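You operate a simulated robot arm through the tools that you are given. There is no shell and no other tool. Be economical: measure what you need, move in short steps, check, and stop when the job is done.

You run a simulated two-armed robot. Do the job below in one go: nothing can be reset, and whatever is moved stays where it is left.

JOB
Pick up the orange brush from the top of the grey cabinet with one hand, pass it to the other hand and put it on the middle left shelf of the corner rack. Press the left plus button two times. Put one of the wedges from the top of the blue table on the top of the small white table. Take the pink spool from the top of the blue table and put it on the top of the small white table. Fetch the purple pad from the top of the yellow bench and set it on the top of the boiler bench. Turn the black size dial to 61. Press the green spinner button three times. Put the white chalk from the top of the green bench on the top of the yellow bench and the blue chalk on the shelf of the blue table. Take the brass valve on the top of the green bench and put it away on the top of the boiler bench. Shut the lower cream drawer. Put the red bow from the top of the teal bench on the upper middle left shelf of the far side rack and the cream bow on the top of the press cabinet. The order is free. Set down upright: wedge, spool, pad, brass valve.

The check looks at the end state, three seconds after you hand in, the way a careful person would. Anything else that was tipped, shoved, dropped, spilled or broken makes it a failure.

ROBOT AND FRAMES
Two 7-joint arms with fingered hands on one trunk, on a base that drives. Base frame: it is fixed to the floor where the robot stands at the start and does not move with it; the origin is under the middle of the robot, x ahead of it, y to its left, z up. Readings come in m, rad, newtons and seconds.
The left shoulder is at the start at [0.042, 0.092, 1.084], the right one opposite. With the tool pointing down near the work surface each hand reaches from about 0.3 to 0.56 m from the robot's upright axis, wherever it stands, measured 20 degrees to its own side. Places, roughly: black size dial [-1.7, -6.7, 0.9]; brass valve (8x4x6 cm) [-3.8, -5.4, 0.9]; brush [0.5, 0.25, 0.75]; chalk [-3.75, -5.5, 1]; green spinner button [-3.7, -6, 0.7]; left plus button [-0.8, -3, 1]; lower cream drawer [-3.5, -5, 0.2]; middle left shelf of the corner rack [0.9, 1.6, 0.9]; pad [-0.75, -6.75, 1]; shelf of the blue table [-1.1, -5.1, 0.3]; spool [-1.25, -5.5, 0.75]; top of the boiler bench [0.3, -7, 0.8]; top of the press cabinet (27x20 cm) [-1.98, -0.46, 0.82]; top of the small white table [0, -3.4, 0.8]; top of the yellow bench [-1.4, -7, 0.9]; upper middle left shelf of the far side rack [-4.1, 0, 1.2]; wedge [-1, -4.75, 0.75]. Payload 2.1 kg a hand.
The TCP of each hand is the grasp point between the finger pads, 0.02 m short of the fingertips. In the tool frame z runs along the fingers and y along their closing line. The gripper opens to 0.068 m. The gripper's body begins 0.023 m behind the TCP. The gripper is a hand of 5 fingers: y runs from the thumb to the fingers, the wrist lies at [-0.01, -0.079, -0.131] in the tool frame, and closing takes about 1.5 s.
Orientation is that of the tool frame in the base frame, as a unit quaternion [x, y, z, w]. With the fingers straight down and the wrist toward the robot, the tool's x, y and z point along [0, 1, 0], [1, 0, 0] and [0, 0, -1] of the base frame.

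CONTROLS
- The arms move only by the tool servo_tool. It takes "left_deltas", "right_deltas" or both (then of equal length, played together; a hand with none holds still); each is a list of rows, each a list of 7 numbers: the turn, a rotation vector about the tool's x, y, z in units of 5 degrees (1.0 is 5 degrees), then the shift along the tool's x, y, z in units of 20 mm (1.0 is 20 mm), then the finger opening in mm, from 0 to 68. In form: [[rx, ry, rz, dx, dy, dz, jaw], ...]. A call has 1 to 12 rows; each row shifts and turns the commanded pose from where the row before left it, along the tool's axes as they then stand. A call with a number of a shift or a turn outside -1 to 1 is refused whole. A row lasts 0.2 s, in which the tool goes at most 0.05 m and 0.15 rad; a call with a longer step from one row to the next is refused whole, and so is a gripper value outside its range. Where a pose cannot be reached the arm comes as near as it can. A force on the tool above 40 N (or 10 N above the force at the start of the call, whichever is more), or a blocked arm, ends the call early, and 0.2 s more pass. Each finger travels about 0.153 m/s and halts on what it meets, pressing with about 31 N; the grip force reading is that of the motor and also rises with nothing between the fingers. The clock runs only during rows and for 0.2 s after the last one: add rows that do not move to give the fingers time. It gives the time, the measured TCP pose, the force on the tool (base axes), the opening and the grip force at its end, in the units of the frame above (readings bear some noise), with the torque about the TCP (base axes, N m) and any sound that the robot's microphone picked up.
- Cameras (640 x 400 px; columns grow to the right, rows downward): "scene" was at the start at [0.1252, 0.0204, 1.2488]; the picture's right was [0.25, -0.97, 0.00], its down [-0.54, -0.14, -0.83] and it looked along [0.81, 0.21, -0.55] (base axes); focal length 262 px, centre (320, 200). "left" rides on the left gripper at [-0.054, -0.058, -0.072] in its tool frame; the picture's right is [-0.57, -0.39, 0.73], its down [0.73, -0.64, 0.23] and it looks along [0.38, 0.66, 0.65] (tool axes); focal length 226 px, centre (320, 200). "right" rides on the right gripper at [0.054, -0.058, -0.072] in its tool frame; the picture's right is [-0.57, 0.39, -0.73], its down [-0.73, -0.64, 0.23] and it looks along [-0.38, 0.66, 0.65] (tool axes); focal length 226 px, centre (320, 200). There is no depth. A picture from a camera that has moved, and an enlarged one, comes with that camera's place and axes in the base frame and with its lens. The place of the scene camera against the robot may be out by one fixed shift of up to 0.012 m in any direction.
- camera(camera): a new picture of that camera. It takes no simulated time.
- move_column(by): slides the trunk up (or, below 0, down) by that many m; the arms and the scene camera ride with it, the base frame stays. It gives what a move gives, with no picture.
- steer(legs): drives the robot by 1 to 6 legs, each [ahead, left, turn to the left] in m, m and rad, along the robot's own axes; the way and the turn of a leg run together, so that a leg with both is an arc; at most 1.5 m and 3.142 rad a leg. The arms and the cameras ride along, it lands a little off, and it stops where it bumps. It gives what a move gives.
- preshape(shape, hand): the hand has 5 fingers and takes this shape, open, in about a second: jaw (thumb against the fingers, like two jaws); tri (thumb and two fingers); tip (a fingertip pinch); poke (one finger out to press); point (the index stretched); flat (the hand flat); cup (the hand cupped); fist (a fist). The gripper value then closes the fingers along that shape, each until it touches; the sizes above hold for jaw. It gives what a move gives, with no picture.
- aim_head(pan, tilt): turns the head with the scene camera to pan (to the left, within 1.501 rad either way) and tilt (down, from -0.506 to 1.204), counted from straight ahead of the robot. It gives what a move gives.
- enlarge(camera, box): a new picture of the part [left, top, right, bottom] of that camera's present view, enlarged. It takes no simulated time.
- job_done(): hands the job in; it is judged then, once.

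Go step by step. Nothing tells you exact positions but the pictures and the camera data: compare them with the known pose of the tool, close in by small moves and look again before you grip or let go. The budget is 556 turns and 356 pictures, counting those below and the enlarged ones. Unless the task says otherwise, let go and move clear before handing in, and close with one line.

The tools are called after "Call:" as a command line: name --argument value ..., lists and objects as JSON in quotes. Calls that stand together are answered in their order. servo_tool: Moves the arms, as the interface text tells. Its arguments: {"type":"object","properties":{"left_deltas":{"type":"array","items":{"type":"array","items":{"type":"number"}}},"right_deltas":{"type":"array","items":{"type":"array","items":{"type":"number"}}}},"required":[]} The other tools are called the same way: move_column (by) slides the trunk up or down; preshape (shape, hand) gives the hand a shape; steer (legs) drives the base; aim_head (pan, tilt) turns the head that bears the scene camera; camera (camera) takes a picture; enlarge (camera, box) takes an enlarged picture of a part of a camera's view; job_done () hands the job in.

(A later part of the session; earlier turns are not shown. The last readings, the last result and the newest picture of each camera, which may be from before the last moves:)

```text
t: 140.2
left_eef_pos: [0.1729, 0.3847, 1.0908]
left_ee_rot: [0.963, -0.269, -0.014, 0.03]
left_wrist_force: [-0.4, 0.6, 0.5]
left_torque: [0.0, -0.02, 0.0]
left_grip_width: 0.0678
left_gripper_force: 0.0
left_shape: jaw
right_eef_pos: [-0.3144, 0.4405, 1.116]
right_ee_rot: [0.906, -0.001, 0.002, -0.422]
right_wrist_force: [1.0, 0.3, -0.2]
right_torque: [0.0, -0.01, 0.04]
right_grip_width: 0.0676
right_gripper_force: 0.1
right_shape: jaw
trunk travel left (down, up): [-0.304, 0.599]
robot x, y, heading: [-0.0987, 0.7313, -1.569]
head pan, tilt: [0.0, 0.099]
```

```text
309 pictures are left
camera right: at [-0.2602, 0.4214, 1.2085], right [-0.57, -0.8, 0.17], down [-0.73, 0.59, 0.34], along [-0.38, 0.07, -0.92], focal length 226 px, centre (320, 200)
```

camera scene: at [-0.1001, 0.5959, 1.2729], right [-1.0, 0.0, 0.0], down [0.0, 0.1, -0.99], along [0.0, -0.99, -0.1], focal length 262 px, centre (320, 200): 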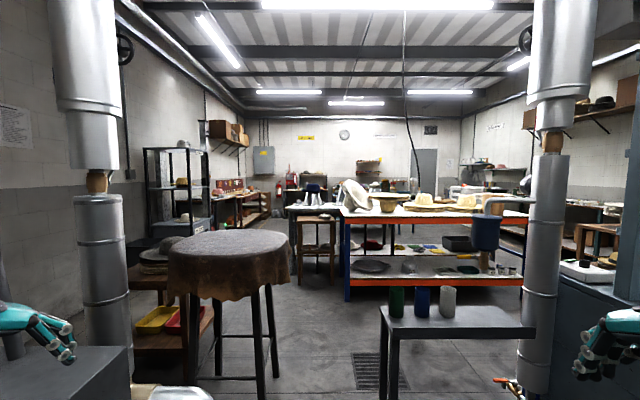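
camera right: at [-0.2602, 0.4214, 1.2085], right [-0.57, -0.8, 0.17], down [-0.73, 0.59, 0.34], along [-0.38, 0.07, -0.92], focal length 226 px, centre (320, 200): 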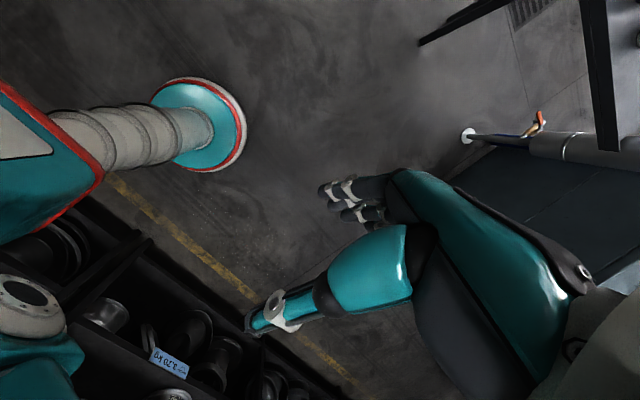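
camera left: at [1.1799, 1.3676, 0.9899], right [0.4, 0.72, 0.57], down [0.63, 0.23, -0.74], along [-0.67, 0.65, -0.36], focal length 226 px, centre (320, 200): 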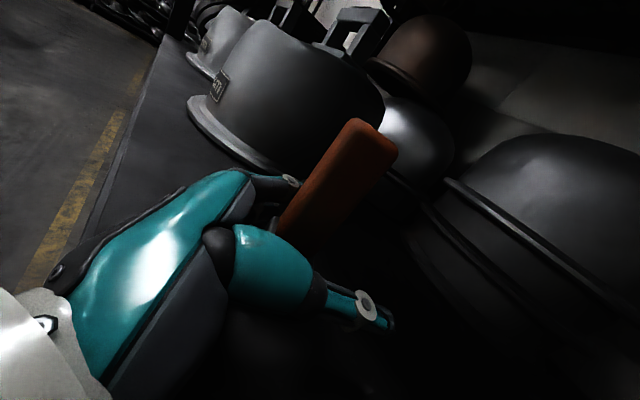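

The base is a disk of about 0.21 m radius, so the 0.56 m lane is fine. I restore the hand, raise the trunk to clear tabletops, and drive through.

Call:
servo_tool --right_deltas '[[-1, 0, 0, 0, 0, 0, 68], [-1, 0, 0, 0, 0, 0, 68], [-1, 0, 0, 0, 0, 0, 68], [-1, 0, 0, 0, 0, 0, 68], [-1, 0, 0, 0, 0, 0, 68], [-1, 0, 0, 0, 0, 0, 68], [-1, 0, 0, 0, 0, 0, 68], [-1, 0, 0, 0, 0, 0, 68], [-1, 0, 0, 0, 0, 0, 68], [-1, 0, 0, 0, 0, 0, 68]]'

Call:
move_column --by 0.3

Call:
steer --legs '[[1.2, 0, 0], [1.0, 0, 0]]'

Call:
aim_head --pan 0.0 --tilt 0.4

Call:
camera --camera "scene"

Call:
aim_head --pan -0.8 --tilt 0.4

Call:
camera --camera "scene"

```text
t: 142.3
left_eef_pos: [0.1729, 0.3843, 1.0903]
left_ee_rot: [0.962, -0.27, -0.013, 0.03]
left_wrist_force: [0.5, -0.1, 0.5]
left_torque: [-0.01, -0.01, 0.0]
left_grip_width: 0.0678
left_gripper_force: 0.1
left_shape: jaw
right_eef_pos: [-0.3146, 0.4395, 1.117]
right_ee_rot: [1.0, -0.002, 0.0, 0.001]
right_wrist_force: [0.8, 0.4, -0.8]
right_torque: [-0.01, 0.0, -0.01]
right_grip_width: 0.0677
right_gripper_force: 0.1
right_shape: jaw
trunk travel left (down, up): [-0.304, 0.599]
robot x, y, heading: [-0.1005, 0.7337, -1.575]
head pan, tilt: [0.0, 0.099]
```

```text
t: 145.3
left_eef_pos: [0.1729, 0.3856, 1.3911]
left_ee_rot: [0.962, -0.269, -0.013, 0.029]
left_wrist_force: [1.3, -0.7, 0.4]
left_torque: [-0.02, 0.01, 0.0]
left_grip_width: 0.0679
left_gripper_force: 0.0
left_shape: jaw
right_eef_pos: [-0.3137, 0.4395, 1.4163]
right_ee_rot: [1.0, -0.001, -0.001, 0.0]
right_wrist_force: [0.3, -0.6, 0.1]
right_torque: [0.02, -0.01, 0.01]
right_grip_width: 0.0676
right_gripper_force: 0.1
right_shape: jaw
trunk travel left (down, up): [-0.604, 0.299]
robot x, y, heading: [-0.099, 0.7315, -1.578]
head pan, tilt: [0.0, 0.099]
```

```text
t: 156.3
left_eef_pos: [0.1679, -1.8299, 1.3905]
left_ee_rot: [0.965, -0.261, -0.013, 0.03]
left_wrist_force: [0.5, 0.2, 0.1]
left_torque: [-0.01, -0.02, -0.03]
left_grip_width: 0.0681
left_gripper_force: 0.1
left_shape: jaw
right_eef_pos: [-0.3217, -1.7829, 1.4161]
right_ee_rot: [1.0, 0.007, 0.001, -0.001]
right_wrist_force: [0.2, -0.2, 0.3]
right_torque: [-0.01, 0.02, 0.0]
right_grip_width: 0.0674
right_gripper_force: 0.0
right_shape: jaw
trunk travel left (down, up): [-0.604, 0.299]
robot x, y, heading: [-0.1117, -1.4912, -1.559]
head pan, tilt: [0.0, 0.099]
```

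```text
t: 157.1
left_eef_pos: [0.1678, -1.8303, 1.3906]
left_ee_rot: [0.965, -0.261, -0.013, 0.029]
left_wrist_force: [-0.6, -0.2, 0.7]
left_torque: [0.01, 0.02, 0.0]
left_grip_width: 0.068
left_gripper_force: 0.1
left_shape: jaw
right_eef_pos: [-0.3212, -1.7832, 1.4177]
right_ee_rot: [1.0, 0.006, 0.0, 0.0]
right_wrist_force: [-0.3, -0.6, -0.4]
right_torque: [0.01, -0.02, -0.01]
right_grip_width: 0.0675
right_gripper_force: 0.1
right_shape: jaw
trunk travel left (down, up): [-0.604, 0.299]
robot x, y, heading: [-0.1113, -1.4876, -1.559]
head pan, tilt: [0.0, 0.4]
```

```text
308 pictures are left
camera scene: at [-0.1099, -1.5961, 1.5466], right [-1.0, -0.01, 0.0], down [-0.01, 0.39, -0.92], along [0.01, -0.92, -0.39], focal length 262 px, centre (320, 200)
```

scene: 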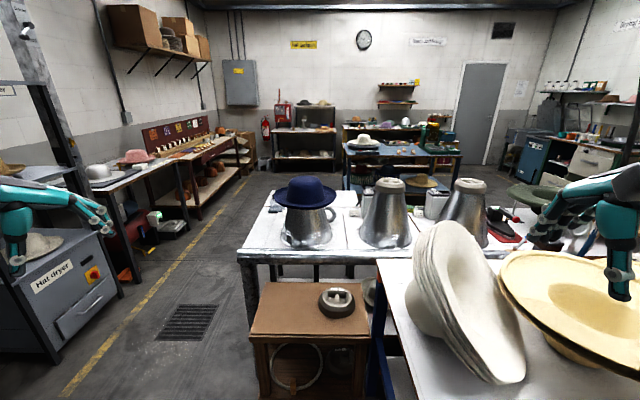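

```text
t: 158.2
left_eef_pos: [0.1665, -1.8306, 1.391]
left_ee_rot: [0.965, -0.26, -0.012, 0.03]
left_wrist_force: [0.4, 0.4, -1.0]
left_torque: [0.01, 0.0, 0.0]
left_grip_width: 0.0677
left_gripper_force: 0.1
left_shape: jaw
right_eef_pos: [-0.3203, -1.7832, 1.4171]
right_ee_rot: [1.0, 0.008, 0.0, 0.0]
right_wrist_force: [0.0, 0.1, 0.2]
right_torque: [0.01, 0.0, -0.03]
right_grip_width: 0.0678
right_gripper_force: 0.0
right_shape: jaw
trunk travel left (down, up): [-0.604, 0.299]
robot x, y, heading: [-0.1112, -1.4864, -1.559]
head pan, tilt: [-0.799, 0.4]
```

```text
307 pictures are left
camera scene: at [-0.1767, -1.569, 1.5465], right [-0.71, 0.71, 0.0], down [0.27, 0.28, -0.92], along [-0.65, -0.65, -0.39], focal length 262 px, centre (320, 200)
```

scene: 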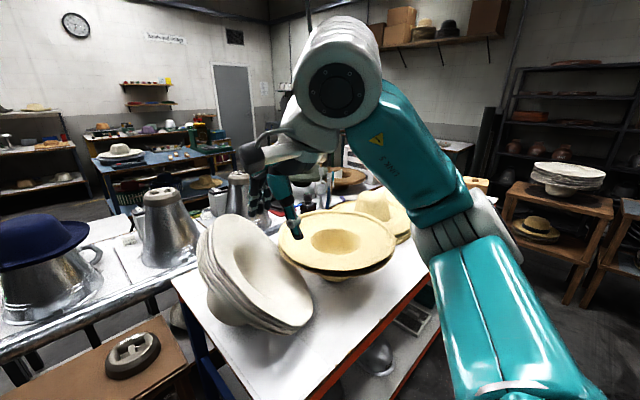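

From here I see the white table with metal forms, and something near the "left plus button" spot. I zoom there and to the left side of the room.

Call:
aim_head --pan -0.4 --tilt 0.4

Call:
enlarge --camera "scene" --box '[200, 130, 440, 280]'

Call:
aim_head --pan 1.2 --tilt 0.4

Call:
camera --camera "scene"

Call:
aim_head --pan -1.5 --tilt 0.4

Call:
camera --camera "scene"

```text
t: 159.1
left_eef_pos: [0.1663, -1.8299, 1.3911]
left_ee_rot: [0.965, -0.26, -0.013, 0.03]
left_wrist_force: [1.0, 0.3, 0.8]
left_torque: [0.01, 0.0, -0.01]
left_grip_width: 0.0678
left_gripper_force: 0.1
left_shape: jaw
right_eef_pos: [-0.321, -1.7837, 1.4156]
right_ee_rot: [1.0, 0.007, 0.0, 0.0]
right_wrist_force: [-0.2, 0.0, -0.1]
right_torque: [0.0, -0.01, 0.01]
right_grip_width: 0.0678
right_gripper_force: 0.0
right_shape: jaw
trunk travel left (down, up): [-0.604, 0.299]
robot x, y, heading: [-0.1101, -1.4896, -1.559]
head pan, tilt: [-0.4, 0.4]
```

```text
2.67 times, centred on (320, 205) of scene
camera zoom: at [-0.1461, -1.5892, 1.5465], right [-0.93, 0.38, 0.0], down [0.15, 0.36, -0.92], along [-0.35, -0.85, -0.39], focal length 698 px, centre (320, 187)
```

zoom: 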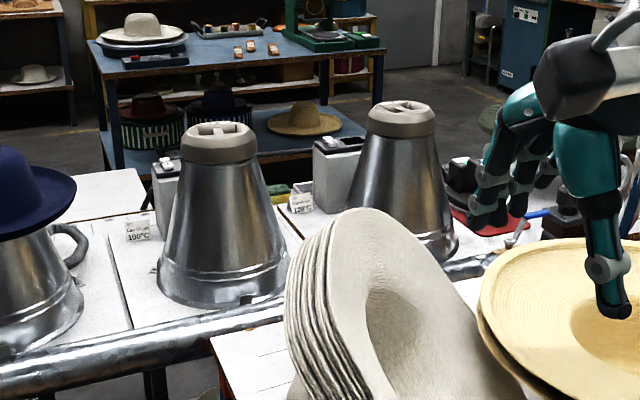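

```text
t: 160.8
left_eef_pos: [0.1676, -1.83, 1.3912]
left_ee_rot: [0.965, -0.26, -0.012, 0.03]
left_wrist_force: [-0.3, -0.6, 0.1]
left_torque: [-0.03, -0.01, 0.0]
left_grip_width: 0.0676
left_gripper_force: 0.1
left_shape: jaw
right_eef_pos: [-0.3212, -1.7838, 1.4168]
right_ee_rot: [1.0, 0.007, 0.001, -0.001]
right_wrist_force: [-0.2, -0.5, -0.3]
right_torque: [0.0, -0.03, 0.0]
right_grip_width: 0.0676
right_gripper_force: 0.0
right_shape: jaw
trunk travel left (down, up): [-0.604, 0.299]
robot x, y, heading: [-0.1142, -1.4885, -1.553]
head pan, tilt: [1.201, 0.4]
```

```text
305 pictures are left
camera scene: at [-0.0244, -1.5357, 1.5465], right [-0.35, -0.94, 0.0], down [-0.36, 0.14, -0.92], along [0.86, -0.32, -0.39], focal length 262 px, centre (320, 200)
```

scene: 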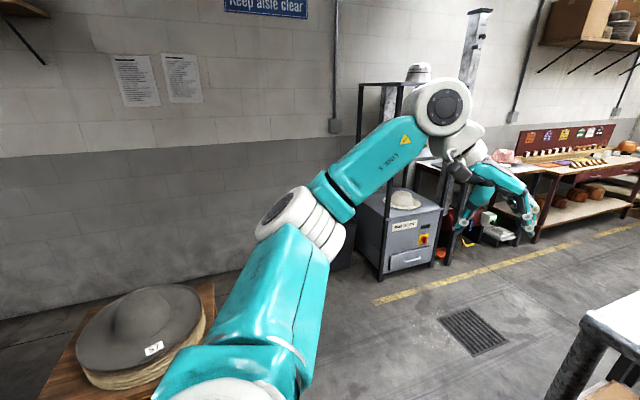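

```text
t: 163.2
left_eef_pos: [0.1681, -1.8299, 1.3907]
left_ee_rot: [0.965, -0.261, -0.012, 0.03]
left_wrist_force: [1.3, -0.7, 0.2]
left_torque: [0.0, 0.01, 0.02]
left_grip_width: 0.0678
left_gripper_force: 0.0
left_shape: jaw
right_eef_pos: [-0.3215, -1.7844, 1.417]
right_ee_rot: [1.0, 0.008, 0.0, 0.0]
right_wrist_force: [0.2, -0.5, 0.2]
right_torque: [-0.02, 0.0, 0.02]
right_grip_width: 0.0679
right_gripper_force: 0.1
right_shape: jaw
trunk travel left (down, up): [-0.604, 0.299]
robot x, y, heading: [-0.1133, -1.4886, -1.557]
head pan, tilt: [-1.499, 0.4]
```

```text
304 pictures are left
camera scene: at [-0.2036, -1.5114, 1.5465], right [-0.09, 1.0, 0.0], down [0.39, 0.03, -0.92], along [-0.92, -0.08, -0.39], focal length 262 px, centre (320, 200)
```

scene: 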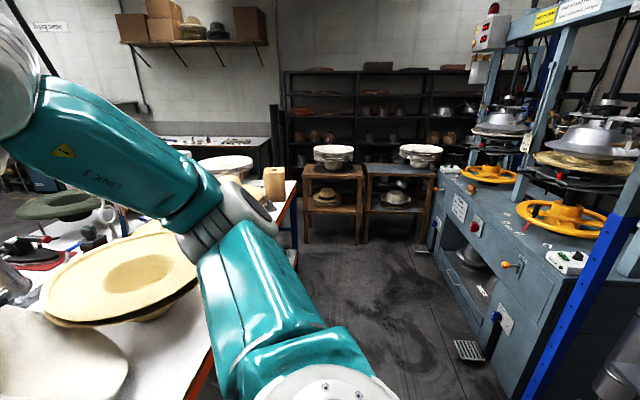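

The controller at [−0.79, −2.99, 1.0] matches the left plus button. I zoom on the bench by the far-left wall, a teal-bench candidate.

Call:
enlarge --camera "scene" --box '[140, 100, 300, 200]'

Call:
aim_head --pan -1.1 --tilt 0.3

Call:
camera --camera "scene"

```text
4.00 times, centred on (220, 150) of scene
camera zoom: at [-0.2036, -1.5114, 1.5465], right [-0.09, 1.0, 0.0], down [0.39, 0.03, -0.92], along [-0.92, -0.08, -0.39], focal length 1048 px, centre (720, 400)
```

zoom: 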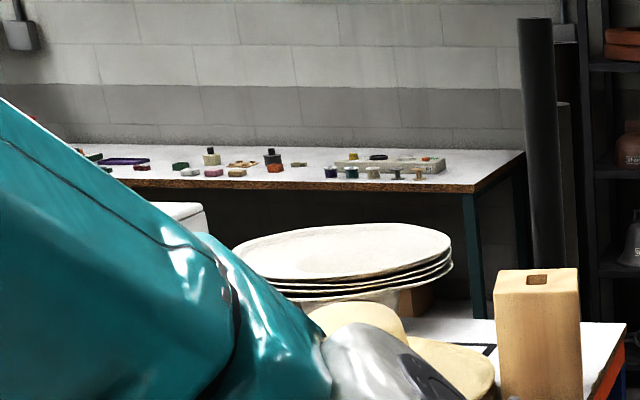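

```text
t: 164.1
left_eef_pos: [0.1669, -1.8296, 1.3904]
left_ee_rot: [0.965, -0.261, -0.013, 0.03]
left_wrist_force: [0.9, 0.5, 0.7]
left_torque: [-0.01, -0.02, 0.02]
left_grip_width: 0.0677
left_gripper_force: 0.0
left_shape: jaw
right_eef_pos: [-0.3223, -1.784, 1.4165]
right_ee_rot: [1.0, 0.007, -0.001, 0.0]
right_wrist_force: [-0.2, -0.4, 0.8]
right_torque: [0.0, 0.01, 0.03]
right_grip_width: 0.0674
right_gripper_force: 0.1
right_shape: jaw
trunk travel left (down, up): [-0.604, 0.299]
robot x, y, heading: [-0.108, -1.4868, -1.555]
head pan, tilt: [-1.1, 0.3]
```

```text
302 pictures are left
camera scene: at [-0.1939, -1.5469, 1.5558], right [-0.47, 0.88, 0.0], down [0.26, 0.14, -0.96], along [-0.84, -0.45, -0.3], focal length 262 px, centre (320, 200)
```

scene: 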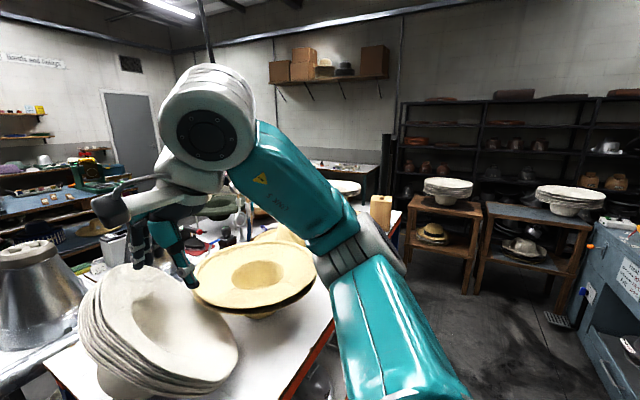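

That is the teal bench (teal legs, small bows), front edge near x −3.3, y −2.4…−4. I take the lane west at y≈−1.45 toward it.

Call:
steer --legs '[[0, 0, -1.586], [1.3, 0, 0], [0.85, 0, 0]]'

Call:
aim_head --pan 0.8 --tilt 0.6

Call:
camera --camera "scene"

Call:
aim_head --pan -0.9 --tilt 0.6

Call:
camera --camera "scene"

```text
t: 178.5
left_eef_pos: [-2.5945, -1.7971, 1.39]
left_ee_rot: [-0.501, 0.865, 0.03, -0.012]
left_wrist_force: [-1.2, -0.5, 0.5]
left_torque: [0.0, 0.01, 0.01]
left_grip_width: 0.0677
left_gripper_force: 0.1
left_shape: jaw
right_eef_pos: [-2.5511, -1.3086, 1.416]
right_ee_rot: [0.714, -0.7, -0.001, 0.0]
right_wrist_force: [0.0, 0.3, 0.4]
right_torque: [-0.01, 0.0, 0.0]
right_grip_width: 0.0676
right_gripper_force: 0.0
right_shape: jaw
trunk travel left (down, up): [-0.604, 0.299]
robot x, y, heading: [-2.2538, -1.5181, -3.116]
head pan, tilt: [-1.1, 0.3]
```

```text
t: 180.4
left_eef_pos: [-2.5933, -1.7967, 1.3918]
left_ee_rot: [-0.501, 0.865, 0.03, -0.012]
left_wrist_force: [0.0, -0.2, 0.7]
left_torque: [0.04, 0.0, 0.0]
left_grip_width: 0.0679
left_gripper_force: 0.1
left_shape: jaw
right_eef_pos: [-2.5506, -1.3077, 1.4162]
right_ee_rot: [0.715, -0.699, 0.001, 0.0]
right_wrist_force: [-0.1, -0.2, -0.1]
right_torque: [-0.01, -0.02, 0.03]
right_grip_width: 0.0679
right_gripper_force: 0.2
right_shape: jaw
trunk travel left (down, up): [-0.604, 0.299]
robot x, y, heading: [-2.2492, -1.5145, -3.116]
head pan, tilt: [0.799, 0.6]
```

```text
301 pictures are left
camera scene: at [-2.3274, -1.5831, 1.5283], right [-0.73, 0.68, 0.0], down [0.39, 0.41, -0.83], along [-0.56, -0.6, -0.56], focal length 262 px, centre (320, 200)
```

scene: 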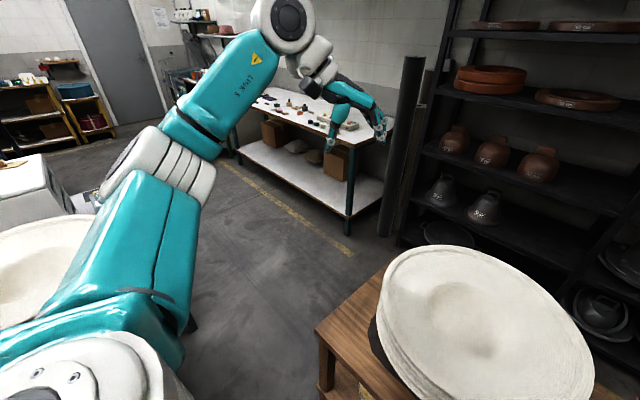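

```text
t: 182.1
left_eef_pos: [-2.5933, -1.7975, 1.3904]
left_ee_rot: [-0.501, 0.865, 0.03, -0.012]
left_wrist_force: [0.2, 0.4, -0.4]
left_torque: [-0.02, 0.0, 0.0]
left_grip_width: 0.0678
left_gripper_force: 0.0
left_shape: jaw
right_eef_pos: [-2.55, -1.3075, 1.4165]
right_ee_rot: [0.714, -0.7, -0.001, 0.0]
right_wrist_force: [-0.9, 0.1, 0.7]
right_torque: [0.01, 0.0, -0.02]
right_grip_width: 0.068
right_gripper_force: 0.0
right_shape: jaw
trunk travel left (down, up): [-0.604, 0.299]
robot x, y, heading: [-2.2526, -1.5173, -3.115]
head pan, tilt: [-0.901, 0.6]
```

```text
300 pictures are left
camera scene: at [-2.3236, -1.4504, 1.5283], right [0.77, 0.64, 0.0], down [0.36, -0.43, -0.82], along [-0.53, 0.63, -0.57], focal length 262 px, centre (320, 200)
```

scene: 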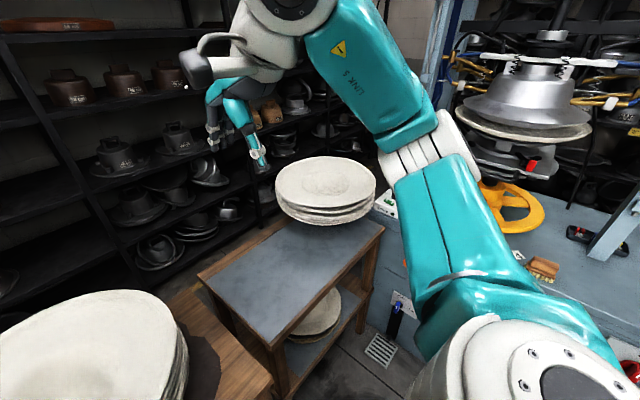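

The gap between stool and orange bench is narrow; I check it looking down.

Call:
aim_head --pan 0.9 --tilt 1.1

Call:
camera --camera "scene"

Call:
camera --camera "left"

```text
t: 183.9
left_eef_pos: [-2.5934, -1.7961, 1.3904]
left_ee_rot: [-0.502, 0.865, 0.03, -0.013]
left_wrist_force: [0.3, 0.1, 0.8]
left_torque: [0.01, 0.01, 0.02]
left_grip_width: 0.0681
left_gripper_force: 0.0
left_shape: jaw
right_eef_pos: [-2.5495, -1.3093, 1.4171]
right_ee_rot: [0.715, -0.699, 0.0, 0.0]
right_wrist_force: [0.4, -1.0, -0.1]
right_torque: [0.02, 0.02, 0.01]
right_grip_width: 0.0679
right_gripper_force: 0.1
right_shape: jaw
trunk travel left (down, up): [-0.604, 0.299]
robot x, y, heading: [-2.2511, -1.5195, -3.117]
head pan, tilt: [0.901, 1.1]
```

```text
299 pictures are left
camera scene: at [-2.3052, -1.5687, 1.4897], right [-0.8, 0.6, 0.0], down [0.54, 0.71, -0.45], along [-0.27, -0.36, -0.89], focal length 262 px, centre (320, 200)
```

scene: 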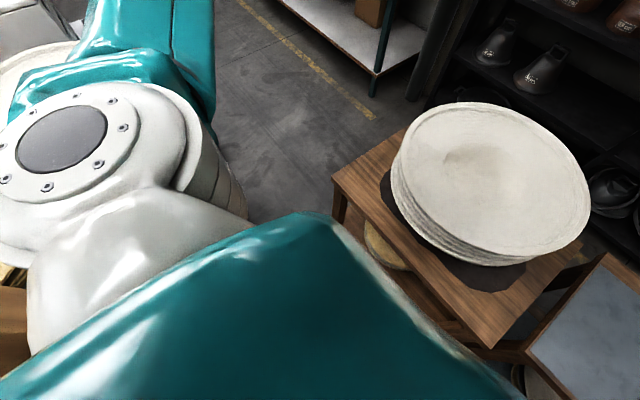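

```text
298 pictures are left
camera left: at [-2.5129, -1.7836, 1.4579], right [0.58, 0.33, -0.75], down [0.18, -0.94, -0.28], along [-0.8, 0.03, -0.61], focal length 226 px, centre (320, 200)
```

left: 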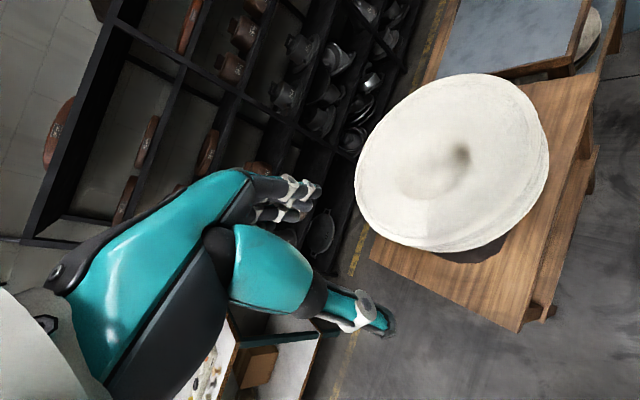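

Call:
steer --legs '[[0, 0, 1.55]]'

Call:
aim_head --pan 0.0 --tilt 0.9

Call:
camera --camera "scene"

```text
t: 188.1
left_eef_pos: [-1.9735, -1.8594, 1.392]
left_ee_rot: [0.965, -0.261, -0.012, 0.03]
left_wrist_force: [-0.2, 0.3, 1.2]
left_torque: [-0.01, -0.01, 0.01]
left_grip_width: 0.0677
left_gripper_force: 0.1
left_shape: jaw
right_eef_pos: [-2.4624, -1.8126, 1.4167]
right_ee_rot: [1.0, 0.006, 0.001, 0.0]
right_wrist_force: [0.3, 0.5, -0.8]
right_torque: [-0.01, 0.02, 0.01]
right_grip_width: 0.0679
right_gripper_force: 0.0
right_shape: jaw
trunk travel left (down, up): [-0.604, 0.299]
robot x, y, heading: [-2.2518, -1.5161, -1.554]
head pan, tilt: [0.901, 1.1]
```

```text
t: 189.3
left_eef_pos: [-1.9742, -1.8598, 1.3909]
left_ee_rot: [0.965, -0.261, -0.012, 0.03]
left_wrist_force: [-1.1, -0.1, -0.3]
left_torque: [0.01, 0.01, 0.01]
left_grip_width: 0.068
left_gripper_force: 0.1
left_shape: jaw
right_eef_pos: [-2.4614, -1.8131, 1.4169]
right_ee_rot: [1.0, 0.007, 0.0, 0.0]
right_wrist_force: [0.2, 0.0, 0.3]
right_torque: [0.02, 0.02, -0.02]
right_grip_width: 0.0679
right_gripper_force: 0.2
right_shape: jaw
trunk travel left (down, up): [-0.604, 0.299]
robot x, y, heading: [-2.2522, -1.5185, -1.555]
head pan, tilt: [0.0, 0.901]
```

```text
297 pictures are left
camera scene: at [-2.2512, -1.6079, 1.5035], right [-1.0, -0.02, 0.0], down [-0.01, 0.78, -0.62], along [0.01, -0.62, -0.78], focal length 262 px, centre (320, 200)
```

scene: 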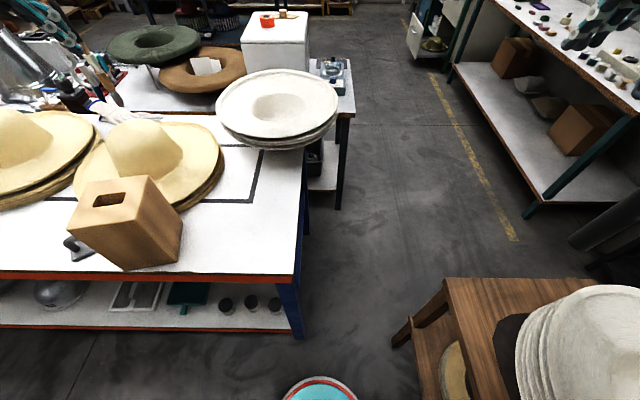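

The floor gap is 0.49 m against a 0.40 m base. I align on its centre at x≈−2.385 first.

Call:
steer --legs '[[0, -0.135, -0.016]]'

Call:
camera --camera "scene"

```text
t: 190.6
left_eef_pos: [-2.1141, -1.8647, 1.391]
left_ee_rot: [0.962, -0.269, -0.013, 0.03]
left_wrist_force: [-0.2, -0.8, -1.5]
left_torque: [-0.03, -0.03, -0.02]
left_grip_width: 0.0679
left_gripper_force: 0.0
left_shape: jaw
right_eef_pos: [-2.6018, -1.8105, 1.4162]
right_ee_rot: [1.0, -0.001, -0.001, 0.0]
right_wrist_force: [-0.7, -0.7, -0.4]
right_torque: [0.03, -0.03, -0.01]
right_grip_width: 0.0677
right_gripper_force: 0.0
right_shape: jaw
trunk travel left (down, up): [-0.604, 0.299]
robot x, y, heading: [-2.3864, -1.5159, -1.572]
head pan, tilt: [0.0, 0.901]
```

```text
296 pictures are left
camera scene: at [-2.3886, -1.6089, 1.5035], right [-1.0, 0.0, 0.0], down [0.0, 0.78, -0.62], along [0.0, -0.62, -0.78], focal length 262 px, centre (320, 200)
```

scene: 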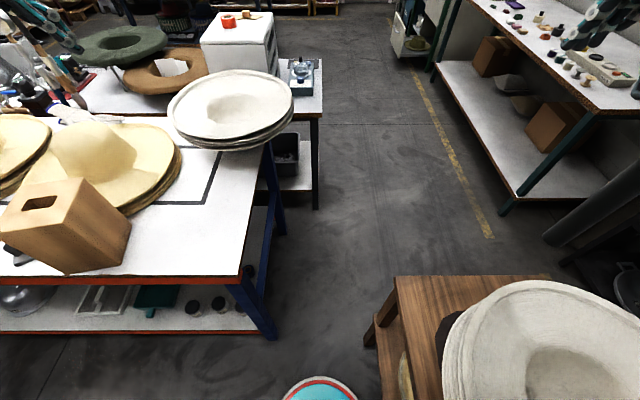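

Call:
steer --legs '[[0, -0.012, 0], [0.75, 0, 0]]'

Call:
camera --camera "scene"

```text
t: 195.0
left_eef_pos: [-2.1204, -2.6091, 1.3909]
left_ee_rot: [0.964, -0.265, -0.012, 0.031]
left_wrist_force: [-0.2, -1.5, -0.1]
left_torque: [0.01, -0.02, 0.04]
left_grip_width: 0.0682
left_gripper_force: 0.1
left_shape: jaw
right_eef_pos: [-2.6081, -2.5582, 1.4175]
right_ee_rot: [1.0, 0.004, 0.0, 0.001]
right_wrist_force: [-0.2, -0.6, -0.7]
right_torque: [-0.04, 0.0, -0.01]
right_grip_width: 0.0678
right_gripper_force: 0.0
right_shape: jaw
trunk travel left (down, up): [-0.604, 0.299]
robot x, y, heading: [-2.3954, -2.2644, -1.563]
head pan, tilt: [0.0, 0.901]
```

```text
295 pictures are left
camera scene: at [-2.3964, -2.3562, 1.5035], right [-1.0, -0.01, 0.0], down [-0.01, 0.78, -0.62], along [0.0, -0.62, -0.78], focal length 262 px, centre (320, 200)
```

scene: 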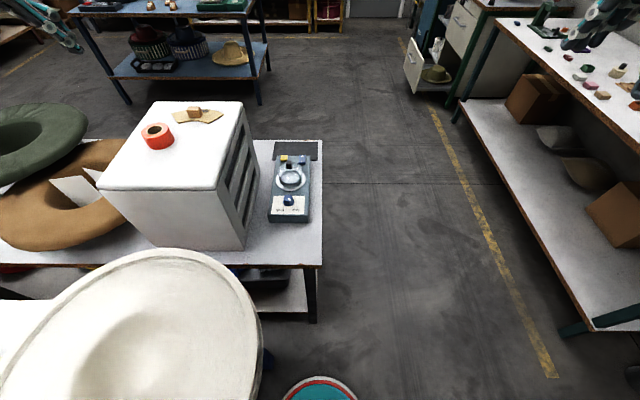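

Through. I strafe west, then turn to face the teal bench.

Call:
steer --legs '[[0, -0.5, 0], [0.75, 0, 0], [0, 0, -1.575]]'

Call:
aim_head --pan 0.0 --tilt 0.7

Call:
camera --camera "scene"

```text
t: 205.5
left_eef_pos: [-3.2493, -3.2845, 1.3903]
left_ee_rot: [-0.485, 0.874, 0.031, -0.012]
left_wrist_force: [0.3, -0.5, -0.4]
left_torque: [-0.01, 0.01, -0.04]
left_grip_width: 0.0681
left_gripper_force: 0.0
left_shape: jaw
right_eef_pos: [-3.1885, -2.7975, 1.4165]
right_ee_rot: [-0.701, 0.713, 0.0, -0.001]
right_wrist_force: [-0.7, -0.3, 0.7]
right_torque: [0.01, -0.03, 0.01]
right_grip_width: 0.0678
right_gripper_force: 0.1
right_shape: jaw
trunk travel left (down, up): [-0.604, 0.299]
robot x, y, heading: [-2.899, -3.0134, 3.127]
head pan, tilt: [0.0, 0.901]
```

```text
t: 206.3
left_eef_pos: [-3.2498, -3.2845, 1.3916]
left_ee_rot: [-0.485, 0.874, 0.03, -0.011]
left_wrist_force: [-0.1, -0.1, 0.3]
left_torque: [-0.02, 0.03, 0.0]
left_grip_width: 0.068
left_gripper_force: 0.1
left_shape: jaw
right_eef_pos: [-3.1874, -2.7992, 1.4164]
right_ee_rot: [-0.702, 0.713, 0.0, 0.0]
right_wrist_force: [0.3, -0.8, 0.0]
right_torque: [0.01, 0.0, -0.01]
right_grip_width: 0.0678
right_gripper_force: 0.1
right_shape: jaw
trunk travel left (down, up): [-0.604, 0.299]
robot x, y, heading: [-2.9012, -3.0187, 3.128]
head pan, tilt: [0.0, 0.7]
```

```text
294 pictures are left
camera scene: at [-2.9983, -3.017, 1.5196], right [0.01, 1.0, 0.0], down [0.64, -0.01, -0.76], along [-0.76, 0.01, -0.64], focal length 262 px, centre (320, 200)
```

scene: 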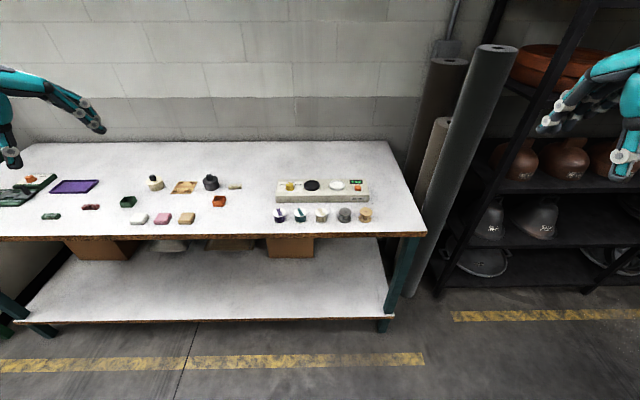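

Call:
enlarge --camera "scene" --box '[0, 150, 240, 250]'

Call:
enlarge --camera "scene" --box '[100, 160, 260, 240]'

Call:
enlarge --camera "scene" --box '[240, 160, 400, 240]'

```text
2.67 times, centred on (120, 200) of scene
camera zoom: at [-2.9983, -3.017, 1.5196], right [0.01, 1.0, 0.0], down [0.64, -0.01, -0.76], along [-0.76, 0.01, -0.64], focal length 698 px, centre (853, 200)
```

zoom: 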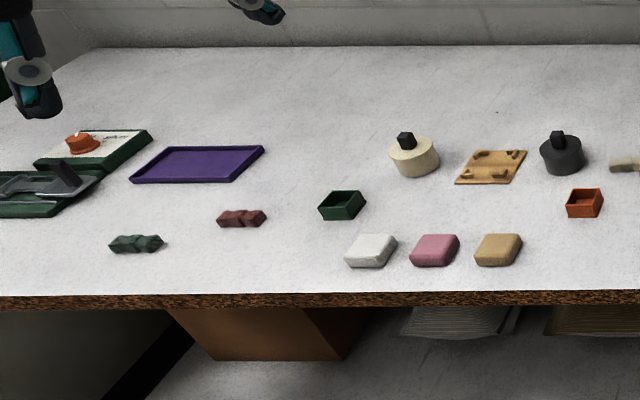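

```text
4.00 times, centred on (180, 200) of scene
camera zoom: at [-2.9983, -3.017, 1.5196], right [0.01, 1.0, 0.0], down [0.64, -0.01, -0.76], along [-0.76, 0.01, -0.64], focal length 1048 px, centre (880, 200)
```

zoom: 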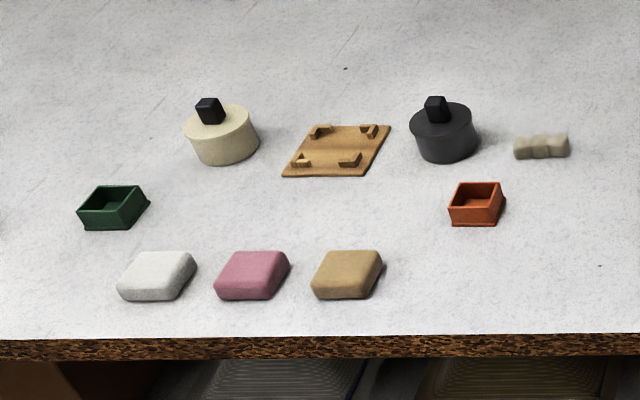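

```text
4.00 times, centred on (320, 200) of scene
camera zoom: at [-2.9983, -3.017, 1.5196], right [0.01, 1.0, 0.0], down [0.64, -0.01, -0.76], along [-0.76, 0.01, -0.64], focal length 1048 px, centre (320, 200)
```

zoom: 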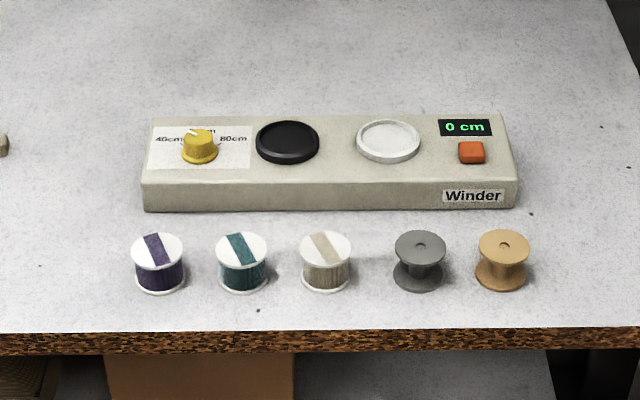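

The red bow (dark red, left) and cream bow (right) are identified. I position in front and lower the trunk.

Call:
steer --legs '[[0.4, 0.5, 0]]'

Call:
move_column --by -0.28

Call:
servo_tool --left_deltas '[[0, 0, -1, 0, 0, 0, 68], [0, 0, -1, 0, 0, 0, 68], [0, 0, -1, 0, 0, 0, 68], [0, 0, -1, 0, 0, 0, 68], [0, 0, -1, 0, 0, 0, 68], [0, 0, 0, 0, 0, 0, 68]]'

Call:
camera --camera "scene"

Call:
camera --camera "right"

Call:
camera --camera "left"

```text
t: 209.8
left_eef_pos: [-3.6469, -3.7798, 1.3903]
left_ee_rot: [-0.487, 0.873, 0.031, -0.011]
left_wrist_force: [0.0, -0.2, 0.3]
left_torque: [-0.04, 0.01, 0.0]
left_grip_width: 0.0678
left_gripper_force: 0.1
left_shape: jaw
right_eef_pos: [-3.586, -3.2933, 1.4163]
right_ee_rot: [-0.703, 0.711, -0.001, 0.0]
right_wrist_force: [0.5, -0.3, -0.6]
right_torque: [-0.01, 0.0, -0.01]
right_grip_width: 0.0676
right_gripper_force: 0.1
right_shape: jaw
trunk travel left (down, up): [-0.604, 0.299]
robot x, y, heading: [-3.2949, -3.5057, 3.132]
head pan, tilt: [0.0, 0.7]
```

```text
t: 212.6
left_eef_pos: [-3.6463, -3.7792, 1.1115]
left_ee_rot: [-0.487, 0.873, 0.03, -0.012]
left_wrist_force: [-0.3, -0.3, -0.7]
left_torque: [0.01, 0.02, 0.0]
left_grip_width: 0.0678
left_gripper_force: 0.0
left_shape: jaw
right_eef_pos: [-3.5867, -3.2908, 1.1366]
right_ee_rot: [-0.703, 0.711, 0.0, 0.0]
right_wrist_force: [-0.2, -0.5, -0.1]
right_torque: [0.05, 0.01, -0.01]
right_grip_width: 0.0675
right_gripper_force: 0.0
right_shape: jaw
trunk travel left (down, up): [-0.324, 0.579]
robot x, y, heading: [-3.2956, -3.5106, 3.134]
head pan, tilt: [0.0, 0.7]
```

```text
t: 214.0
left_eef_pos: [-3.6455, -3.7789, 1.1103]
left_ee_rot: [-0.486, 0.873, 0.03, -0.012]
left_wrist_force: [-0.6, -0.3, 0.5]
left_torque: [0.01, 0.02, 0.0]
left_grip_width: 0.068
left_gripper_force: 0.0
left_shape: jaw
left hand out of reach, approached as far as the arm can: row 1, 2, 3, 4, 5
right_eef_pos: [-3.5861, -3.2918, 1.1363]
right_ee_rot: [-0.703, 0.711, 0.0, 0.0]
right_wrist_force: [-0.4, -0.5, -0.9]
right_torque: [0.0, 0.02, -0.02]
right_grip_width: 0.0675
right_gripper_force: 0.2
right_shape: jaw
trunk travel left (down, up): [-0.324, 0.579]
robot x, y, heading: [-3.2945, -3.5063, 3.136]
head pan, tilt: [0.0, 0.7]
```

```text
290 pictures are left
camera scene: at [-3.4209, -3.5096, 1.2384], right [0.01, 1.0, 0.0], down [0.64, -0.01, -0.76], along [-0.76, 0.01, -0.64], focal length 262 px, centre (320, 200)
```

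scene: 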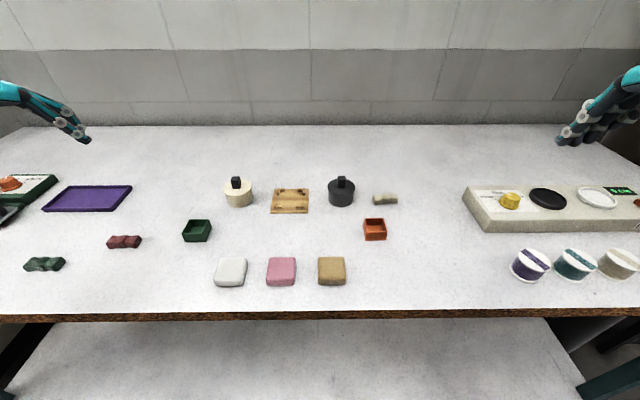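

```text
289 pictures are left
camera right: at [-3.5286, -3.3479, 1.2094], right [-0.38, 0.57, 0.73], down [0.65, 0.73, -0.23], along [-0.66, 0.38, -0.65], focal length 226 px, centre (320, 200)
```

right: 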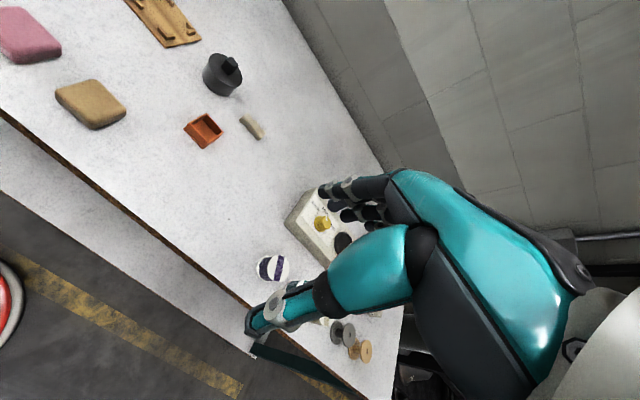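

```text
288 pictures are left
camera left: at [-3.5651, -3.7677, 1.1779], right [0.59, 0.31, -0.75], down [0.15, -0.95, -0.28], along [-0.79, 0.05, -0.61], focal length 226 px, centre (320, 200)
```

left: 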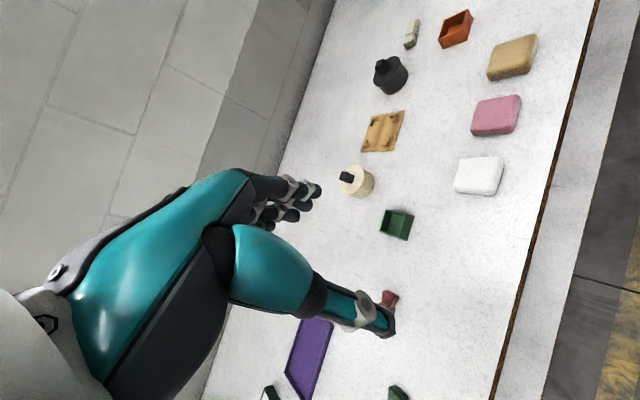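

The left wrist is at a joint limit for this yaw. I try re-rolling the left hand sideways to unwind it before the grasp.

Call:
servo_tool --left_deltas '[[0, -1, 0, 0, 0, -0.5, 68], [0, -1, 0, 0, 0, -0.5, 68], [0, -1, 0, 0, 0, -0.5, 68], [0, -1, 0, 0, 0, 0, 68], [0, -1, 0, 0, 0, 0, 68], [0, -1, 0, 0, 0, 0, 68], [0, -1, 0, 0, 0, 0, 68], [0, -1, 0, 0, 0, 0, 68], [0, -1, 0, 0, 0, 0, 68], [0, -1, 0, 0, 0, 0, 68], [0, -1, 0, 0, 0, 0, 68], [0, -1, 0, 0, 0, 0, 68]]'

Call:
servo_tool --left_deltas '[[0, -1, 0, 0, 0, 0, 68], [0, -1, 0, 0, 0, 0, 68], [0, -1, 0, 0, 0, 0, 68], [0, -1, 0, 0, 0, 0, 68], [0, -1, 0, 0, 0, 0, 68], [0, -1, 0, 0, 0, 0, 68], [0, 0, 0, 0, 0, 0, 68]]'

```text
t: 216.6
left_eef_pos: [-3.6455, -3.7822, 1.1412]
left_ee_rot: [-0.406, 0.761, 0.27, 0.427]
left_wrist_force: [0.4, -0.1, -0.5]
left_torque: [0.03, 0.05, 0.06]
left_grip_width: 0.0677
left_gripper_force: 0.1
left_shape: jaw
right_eef_pos: [-3.5869, -3.2914, 1.1365]
right_ee_rot: [-0.703, 0.712, 0.0, 0.0]
right_wrist_force: [-0.2, 0.1, 0.2]
right_torque: [-0.02, -0.02, -0.03]
right_grip_width: 0.0677
right_gripper_force: 0.1
right_shape: jaw
trunk travel left (down, up): [-0.324, 0.579]
robot x, y, heading: [-3.2977, -3.5076, 3.132]
head pan, tilt: [0.0, 0.7]
```

```text
t: 218.2
left_eef_pos: [-3.6463, -3.7822, 1.14]
left_ee_rot: [-0.323, 0.625, 0.366, 0.61]
left_wrist_force: [0.4, -0.2, -0.3]
left_torque: [0.01, 0.0, 0.0]
left_grip_width: 0.0678
left_gripper_force: 0.0
left_shape: jaw
right_eef_pos: [-3.5858, -3.2918, 1.1369]
right_ee_rot: [-0.703, 0.711, -0.001, 0.0]
right_wrist_force: [-0.5, 0.1, 0.6]
right_torque: [-0.05, 0.01, -0.03]
right_grip_width: 0.0679
right_gripper_force: 0.0
right_shape: jaw
trunk travel left (down, up): [-0.324, 0.579]
robot x, y, heading: [-3.296, -3.5125, 3.133]
head pan, tilt: [0.0, 0.7]
```

Call:
servo_tool --left_deltas '[[-1, 0, 0, 0, 0, 0, 68], [-1, 0, 0, 0, 0, 0, 68], [-1, 0, 0, 0, 0, 0, 68], [-1, 0, 0, 0, 0, 0, 68], [-1, 0, 0, 0, 0, 0, 68], [-1, 0, 0, 0, 0, 0, 68], [0, 0, 0, 0, 0, 0, 68]]'

Call:
servo_tool --left_deltas '[[0, 1, 0, 0, 0, 0, 68], [0, 1, 0, 0, 0, 0, 68], [0, 1, 0, 0, 0, 0, 68], [0, 1, 0, 0, 0, 0, 68], [0, 1, 0, 0, 0, 0, 68], [0, 1, 0, 0, 0, 0, 68], [0, 1, 0, 0, 0, 0, 68], [0, 1, 0, 0, 0, 0, 68], [0, 1, 0, 0, 0, 0, 68], [0, 1, 0, 0, 0, 0, 68], [0, 1, 0, 0, 0, 0, 68], [0, 1, 0, 0, 0, 0, 68]]'

```text
t: 219.8
left_eef_pos: [-3.6654, -3.7845, 1.1235]
left_ee_rot: [-0.468, 0.511, 0.516, 0.504]
left_wrist_force: [-0.6, 0.8, -0.1]
left_torque: [-0.01, -0.02, 0.02]
left_grip_width: 0.068
left_gripper_force: 0.1
left_shape: jaw
left hand out of reach, approached as far as the arm can: row 4, 5, 6
right_eef_pos: [-3.5876, -3.2922, 1.136]
right_ee_rot: [-0.702, 0.712, 0.0, -0.001]
right_wrist_force: [0.2, -0.9, -0.9]
right_torque: [-0.04, -0.04, -0.01]
right_grip_width: 0.0676
right_gripper_force: 0.0
right_shape: jaw
trunk travel left (down, up): [-0.324, 0.579]
robot x, y, heading: [-3.2962, -3.5108, 3.134]
head pan, tilt: [0.0, 0.7]
```

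```text
t: 222.4
left_eef_pos: [-3.7059, -3.8089, 1.1049]
left_ee_rot: [-0.662, 0.695, 0.212, 0.183]
left_wrist_force: [0.3, 0.6, 0.8]
left_torque: [-0.03, 0.0, -0.02]
left_grip_width: 0.0677
left_gripper_force: 0.1
left_shape: jaw
left hand out of reach, approached as far as the arm can: row 1, 2, 3, 4, 5, 6, 7, 8, 9, 10, 11, 12
right_eef_pos: [-3.5863, -3.292, 1.1366]
right_ee_rot: [-0.703, 0.711, 0.0, 0.0]
right_wrist_force: [-0.3, -1.0, 0.1]
right_torque: [0.02, 0.0, 0.04]
right_grip_width: 0.0677
right_gripper_force: 0.0
right_shape: jaw
trunk travel left (down, up): [-0.324, 0.579]
robot x, y, heading: [-3.2961, -3.5064, 3.129]
head pan, tilt: [0.0, 0.7]
```

Call:
servo_tool --left_deltas '[[0, 1, 0, 0, 0.5, 0, 68], [0, 1, 0, 0, 0.5, 0, 68], [0, 1, 0, 0, 0.5, 0, 68], [0, 1, 0, 0, 0.5, 0, 68], [0, 1, 0, 0, 0.5, 0, 68], [0, 1, 0, 0, 0.5, 0, 68], [0, 0, 0, 0, 0, 0, 68]]'

Call:
camera --camera "left"

```text
t: 224.0
left_eef_pos: [-3.7657, -3.806, 1.1085]
left_ee_rot: [-0.696, 0.718, 0.033, -0.003]
left_wrist_force: [-0.2, 0.2, 1.3]
left_torque: [-0.02, -0.02, 0.03]
left_grip_width: 0.0678
left_gripper_force: 0.0
left_shape: jaw
right_eef_pos: [-3.5868, -3.2904, 1.1377]
right_ee_rot: [-0.702, 0.712, 0.0, 0.0]
right_wrist_force: [0.3, 0.2, 0.7]
right_torque: [0.03, 0.02, 0.01]
right_grip_width: 0.0677
right_gripper_force: 0.0
right_shape: jaw
trunk travel left (down, up): [-0.324, 0.579]
robot x, y, heading: [-3.2966, -3.5093, 3.129]
head pan, tilt: [0.0, 0.7]
```

```text
287 pictures are left
camera left: at [-3.704, -3.7586, 1.178], right [0.37, 0.58, -0.72], down [0.6, -0.74, -0.29], along [-0.71, -0.33, -0.63], focal length 226 px, centre (320, 200)
```

left: 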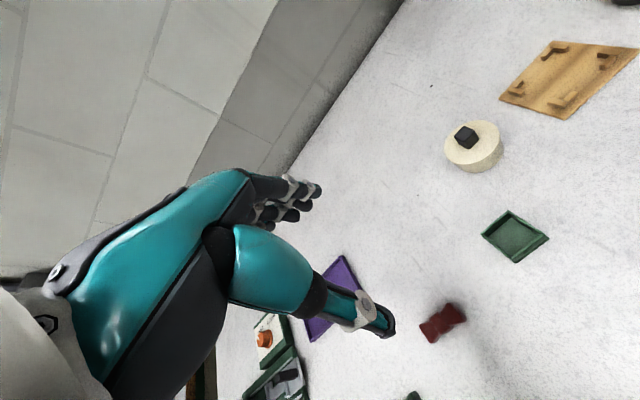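

Both bows triangulate: red at [−3.747, −3.867], cream at [−3.855, −3.36], bench top ≈0.86. I move up 5 cm and bring both hands above them.

Call:
steer --legs '[[0.05, 0, 0]]'

Call:
servo_tool --left_deltas '[[0, 0, 0, 0.4, -0.4, 0.5, 68], [0, 0, 0, 0.4, -0.4, 0.5, 68], [0, 0, 0, 0.4, -0.4, 0.8, 68], [0, 0, 0, 0.4, -0.4, 0.8, 68], [0, 0, 0, 0.4, -0.4, 0.8, 68], [0, 0, 0, 0.4, -0.4, 0.8, 68], [0, 0, 0, 0.4, -0.4, 0.8, 68], [0, 0, 0, 0.4, -0.4, 0.8, 68], [0, 0, 0, 0.2, -0.5, 0.8, 68], [0, 0, 0, 0, -0.3, 0.8, 68], [0, 0, 0, 0, 0, 0.4, 68], [0, 0, 0, 0, 0, 0, 68]]' --right_deltas '[[0, 0, 0, 0.33, 0.95, 0.7, 68], [0, 0, 0, 0.33, 0.95, 0.7, 68], [0, 0, 0, 0.33, 0.95, 0.7, 68], [0, 0, 0, 0.33, 0.95, 0.7, 68], [0, 0, 0, 0.33, 0.95, 0.7, 68], [0, 0, 0, 0.33, 0.95, 0.7, 68], [0, 0, 0, 0.33, 0.95, 0.7, 68], [0, 0, 0, 0.33, 0.95, 0.7, 68], [0, 0, 0, 0.33, 0.95, 0.7, 68], [0, 0, 0, 0.33, 0.95, 0.7, 68], [0, 0, 0, 0.33, 0.95, 0.7, 68], [0, 0, 0, 0, 0.4, 0.7, 68]]'

Call:
camera --camera "left"

Call:
camera --camera "right"

```text
t: 225.0
left_eef_pos: [-3.8174, -3.8056, 1.1078]
left_ee_rot: [-0.695, 0.718, 0.032, -0.003]
left_wrist_force: [-0.5, -0.6, -0.2]
left_torque: [0.01, -0.01, -0.01]
left_grip_width: 0.068
left_gripper_force: 0.1
left_shape: jaw
right_eef_pos: [-3.6364, -3.2896, 1.1356]
right_ee_rot: [-0.703, 0.711, 0.001, 0.0]
right_wrist_force: [-0.1, -0.5, 0.6]
right_torque: [0.01, -0.01, -0.02]
right_grip_width: 0.068
right_gripper_force: 0.1
right_shape: jaw
trunk travel left (down, up): [-0.324, 0.579]
robot x, y, heading: [-3.3463, -3.5072, 3.13]
head pan, tilt: [0.0, 0.7]
```

```text
t: 227.6
left_eef_pos: [-3.7491, -3.872, 0.946]
left_ee_rot: [-0.695, 0.718, 0.033, -0.003]
left_wrist_force: [0.1, 0.4, 0.3]
left_torque: [0.01, 0.05, 0.02]
left_grip_width: 0.068
left_gripper_force: 0.0
left_shape: jaw
left hand out of reach, approached as far as the arm can: row 4
right_eef_pos: [-3.8544, -3.3604, 0.9701]
right_ee_rot: [-0.703, 0.711, 0.001, 0.0]
right_wrist_force: [0.1, 0.9, -0.6]
right_torque: [0.02, 0.0, 0.0]
right_grip_width: 0.0675
right_gripper_force: 0.0
right_shape: jaw
trunk travel left (down, up): [-0.324, 0.579]
robot x, y, heading: [-3.3491, -3.5078, 3.13]
head pan, tilt: [0.0, 0.7]
```

```text
286 pictures are left
camera left: at [-3.6864, -3.8256, 1.016], right [0.37, 0.58, -0.72], down [0.6, -0.74, -0.29], along [-0.71, -0.33, -0.63], focal length 226 px, centre (320, 200)
```

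left: 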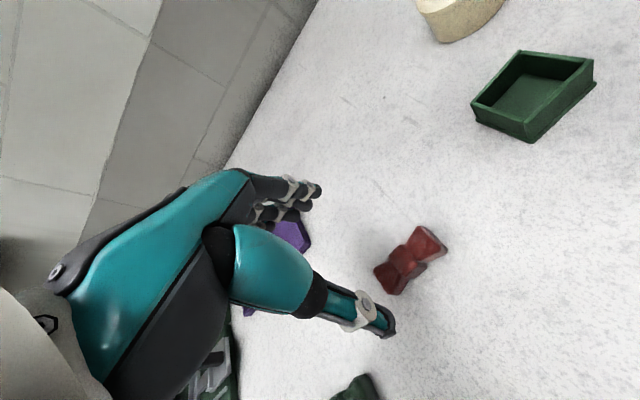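

```text
285 pictures are left
camera right: at [-3.7974, -3.4165, 1.0419], right [-0.38, 0.57, 0.73], down [0.65, 0.72, -0.23], along [-0.66, 0.39, -0.65], focal length 226 px, centre (320, 200)
```

right: 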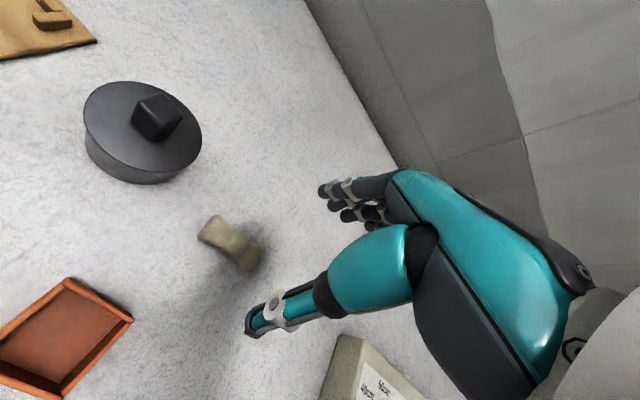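

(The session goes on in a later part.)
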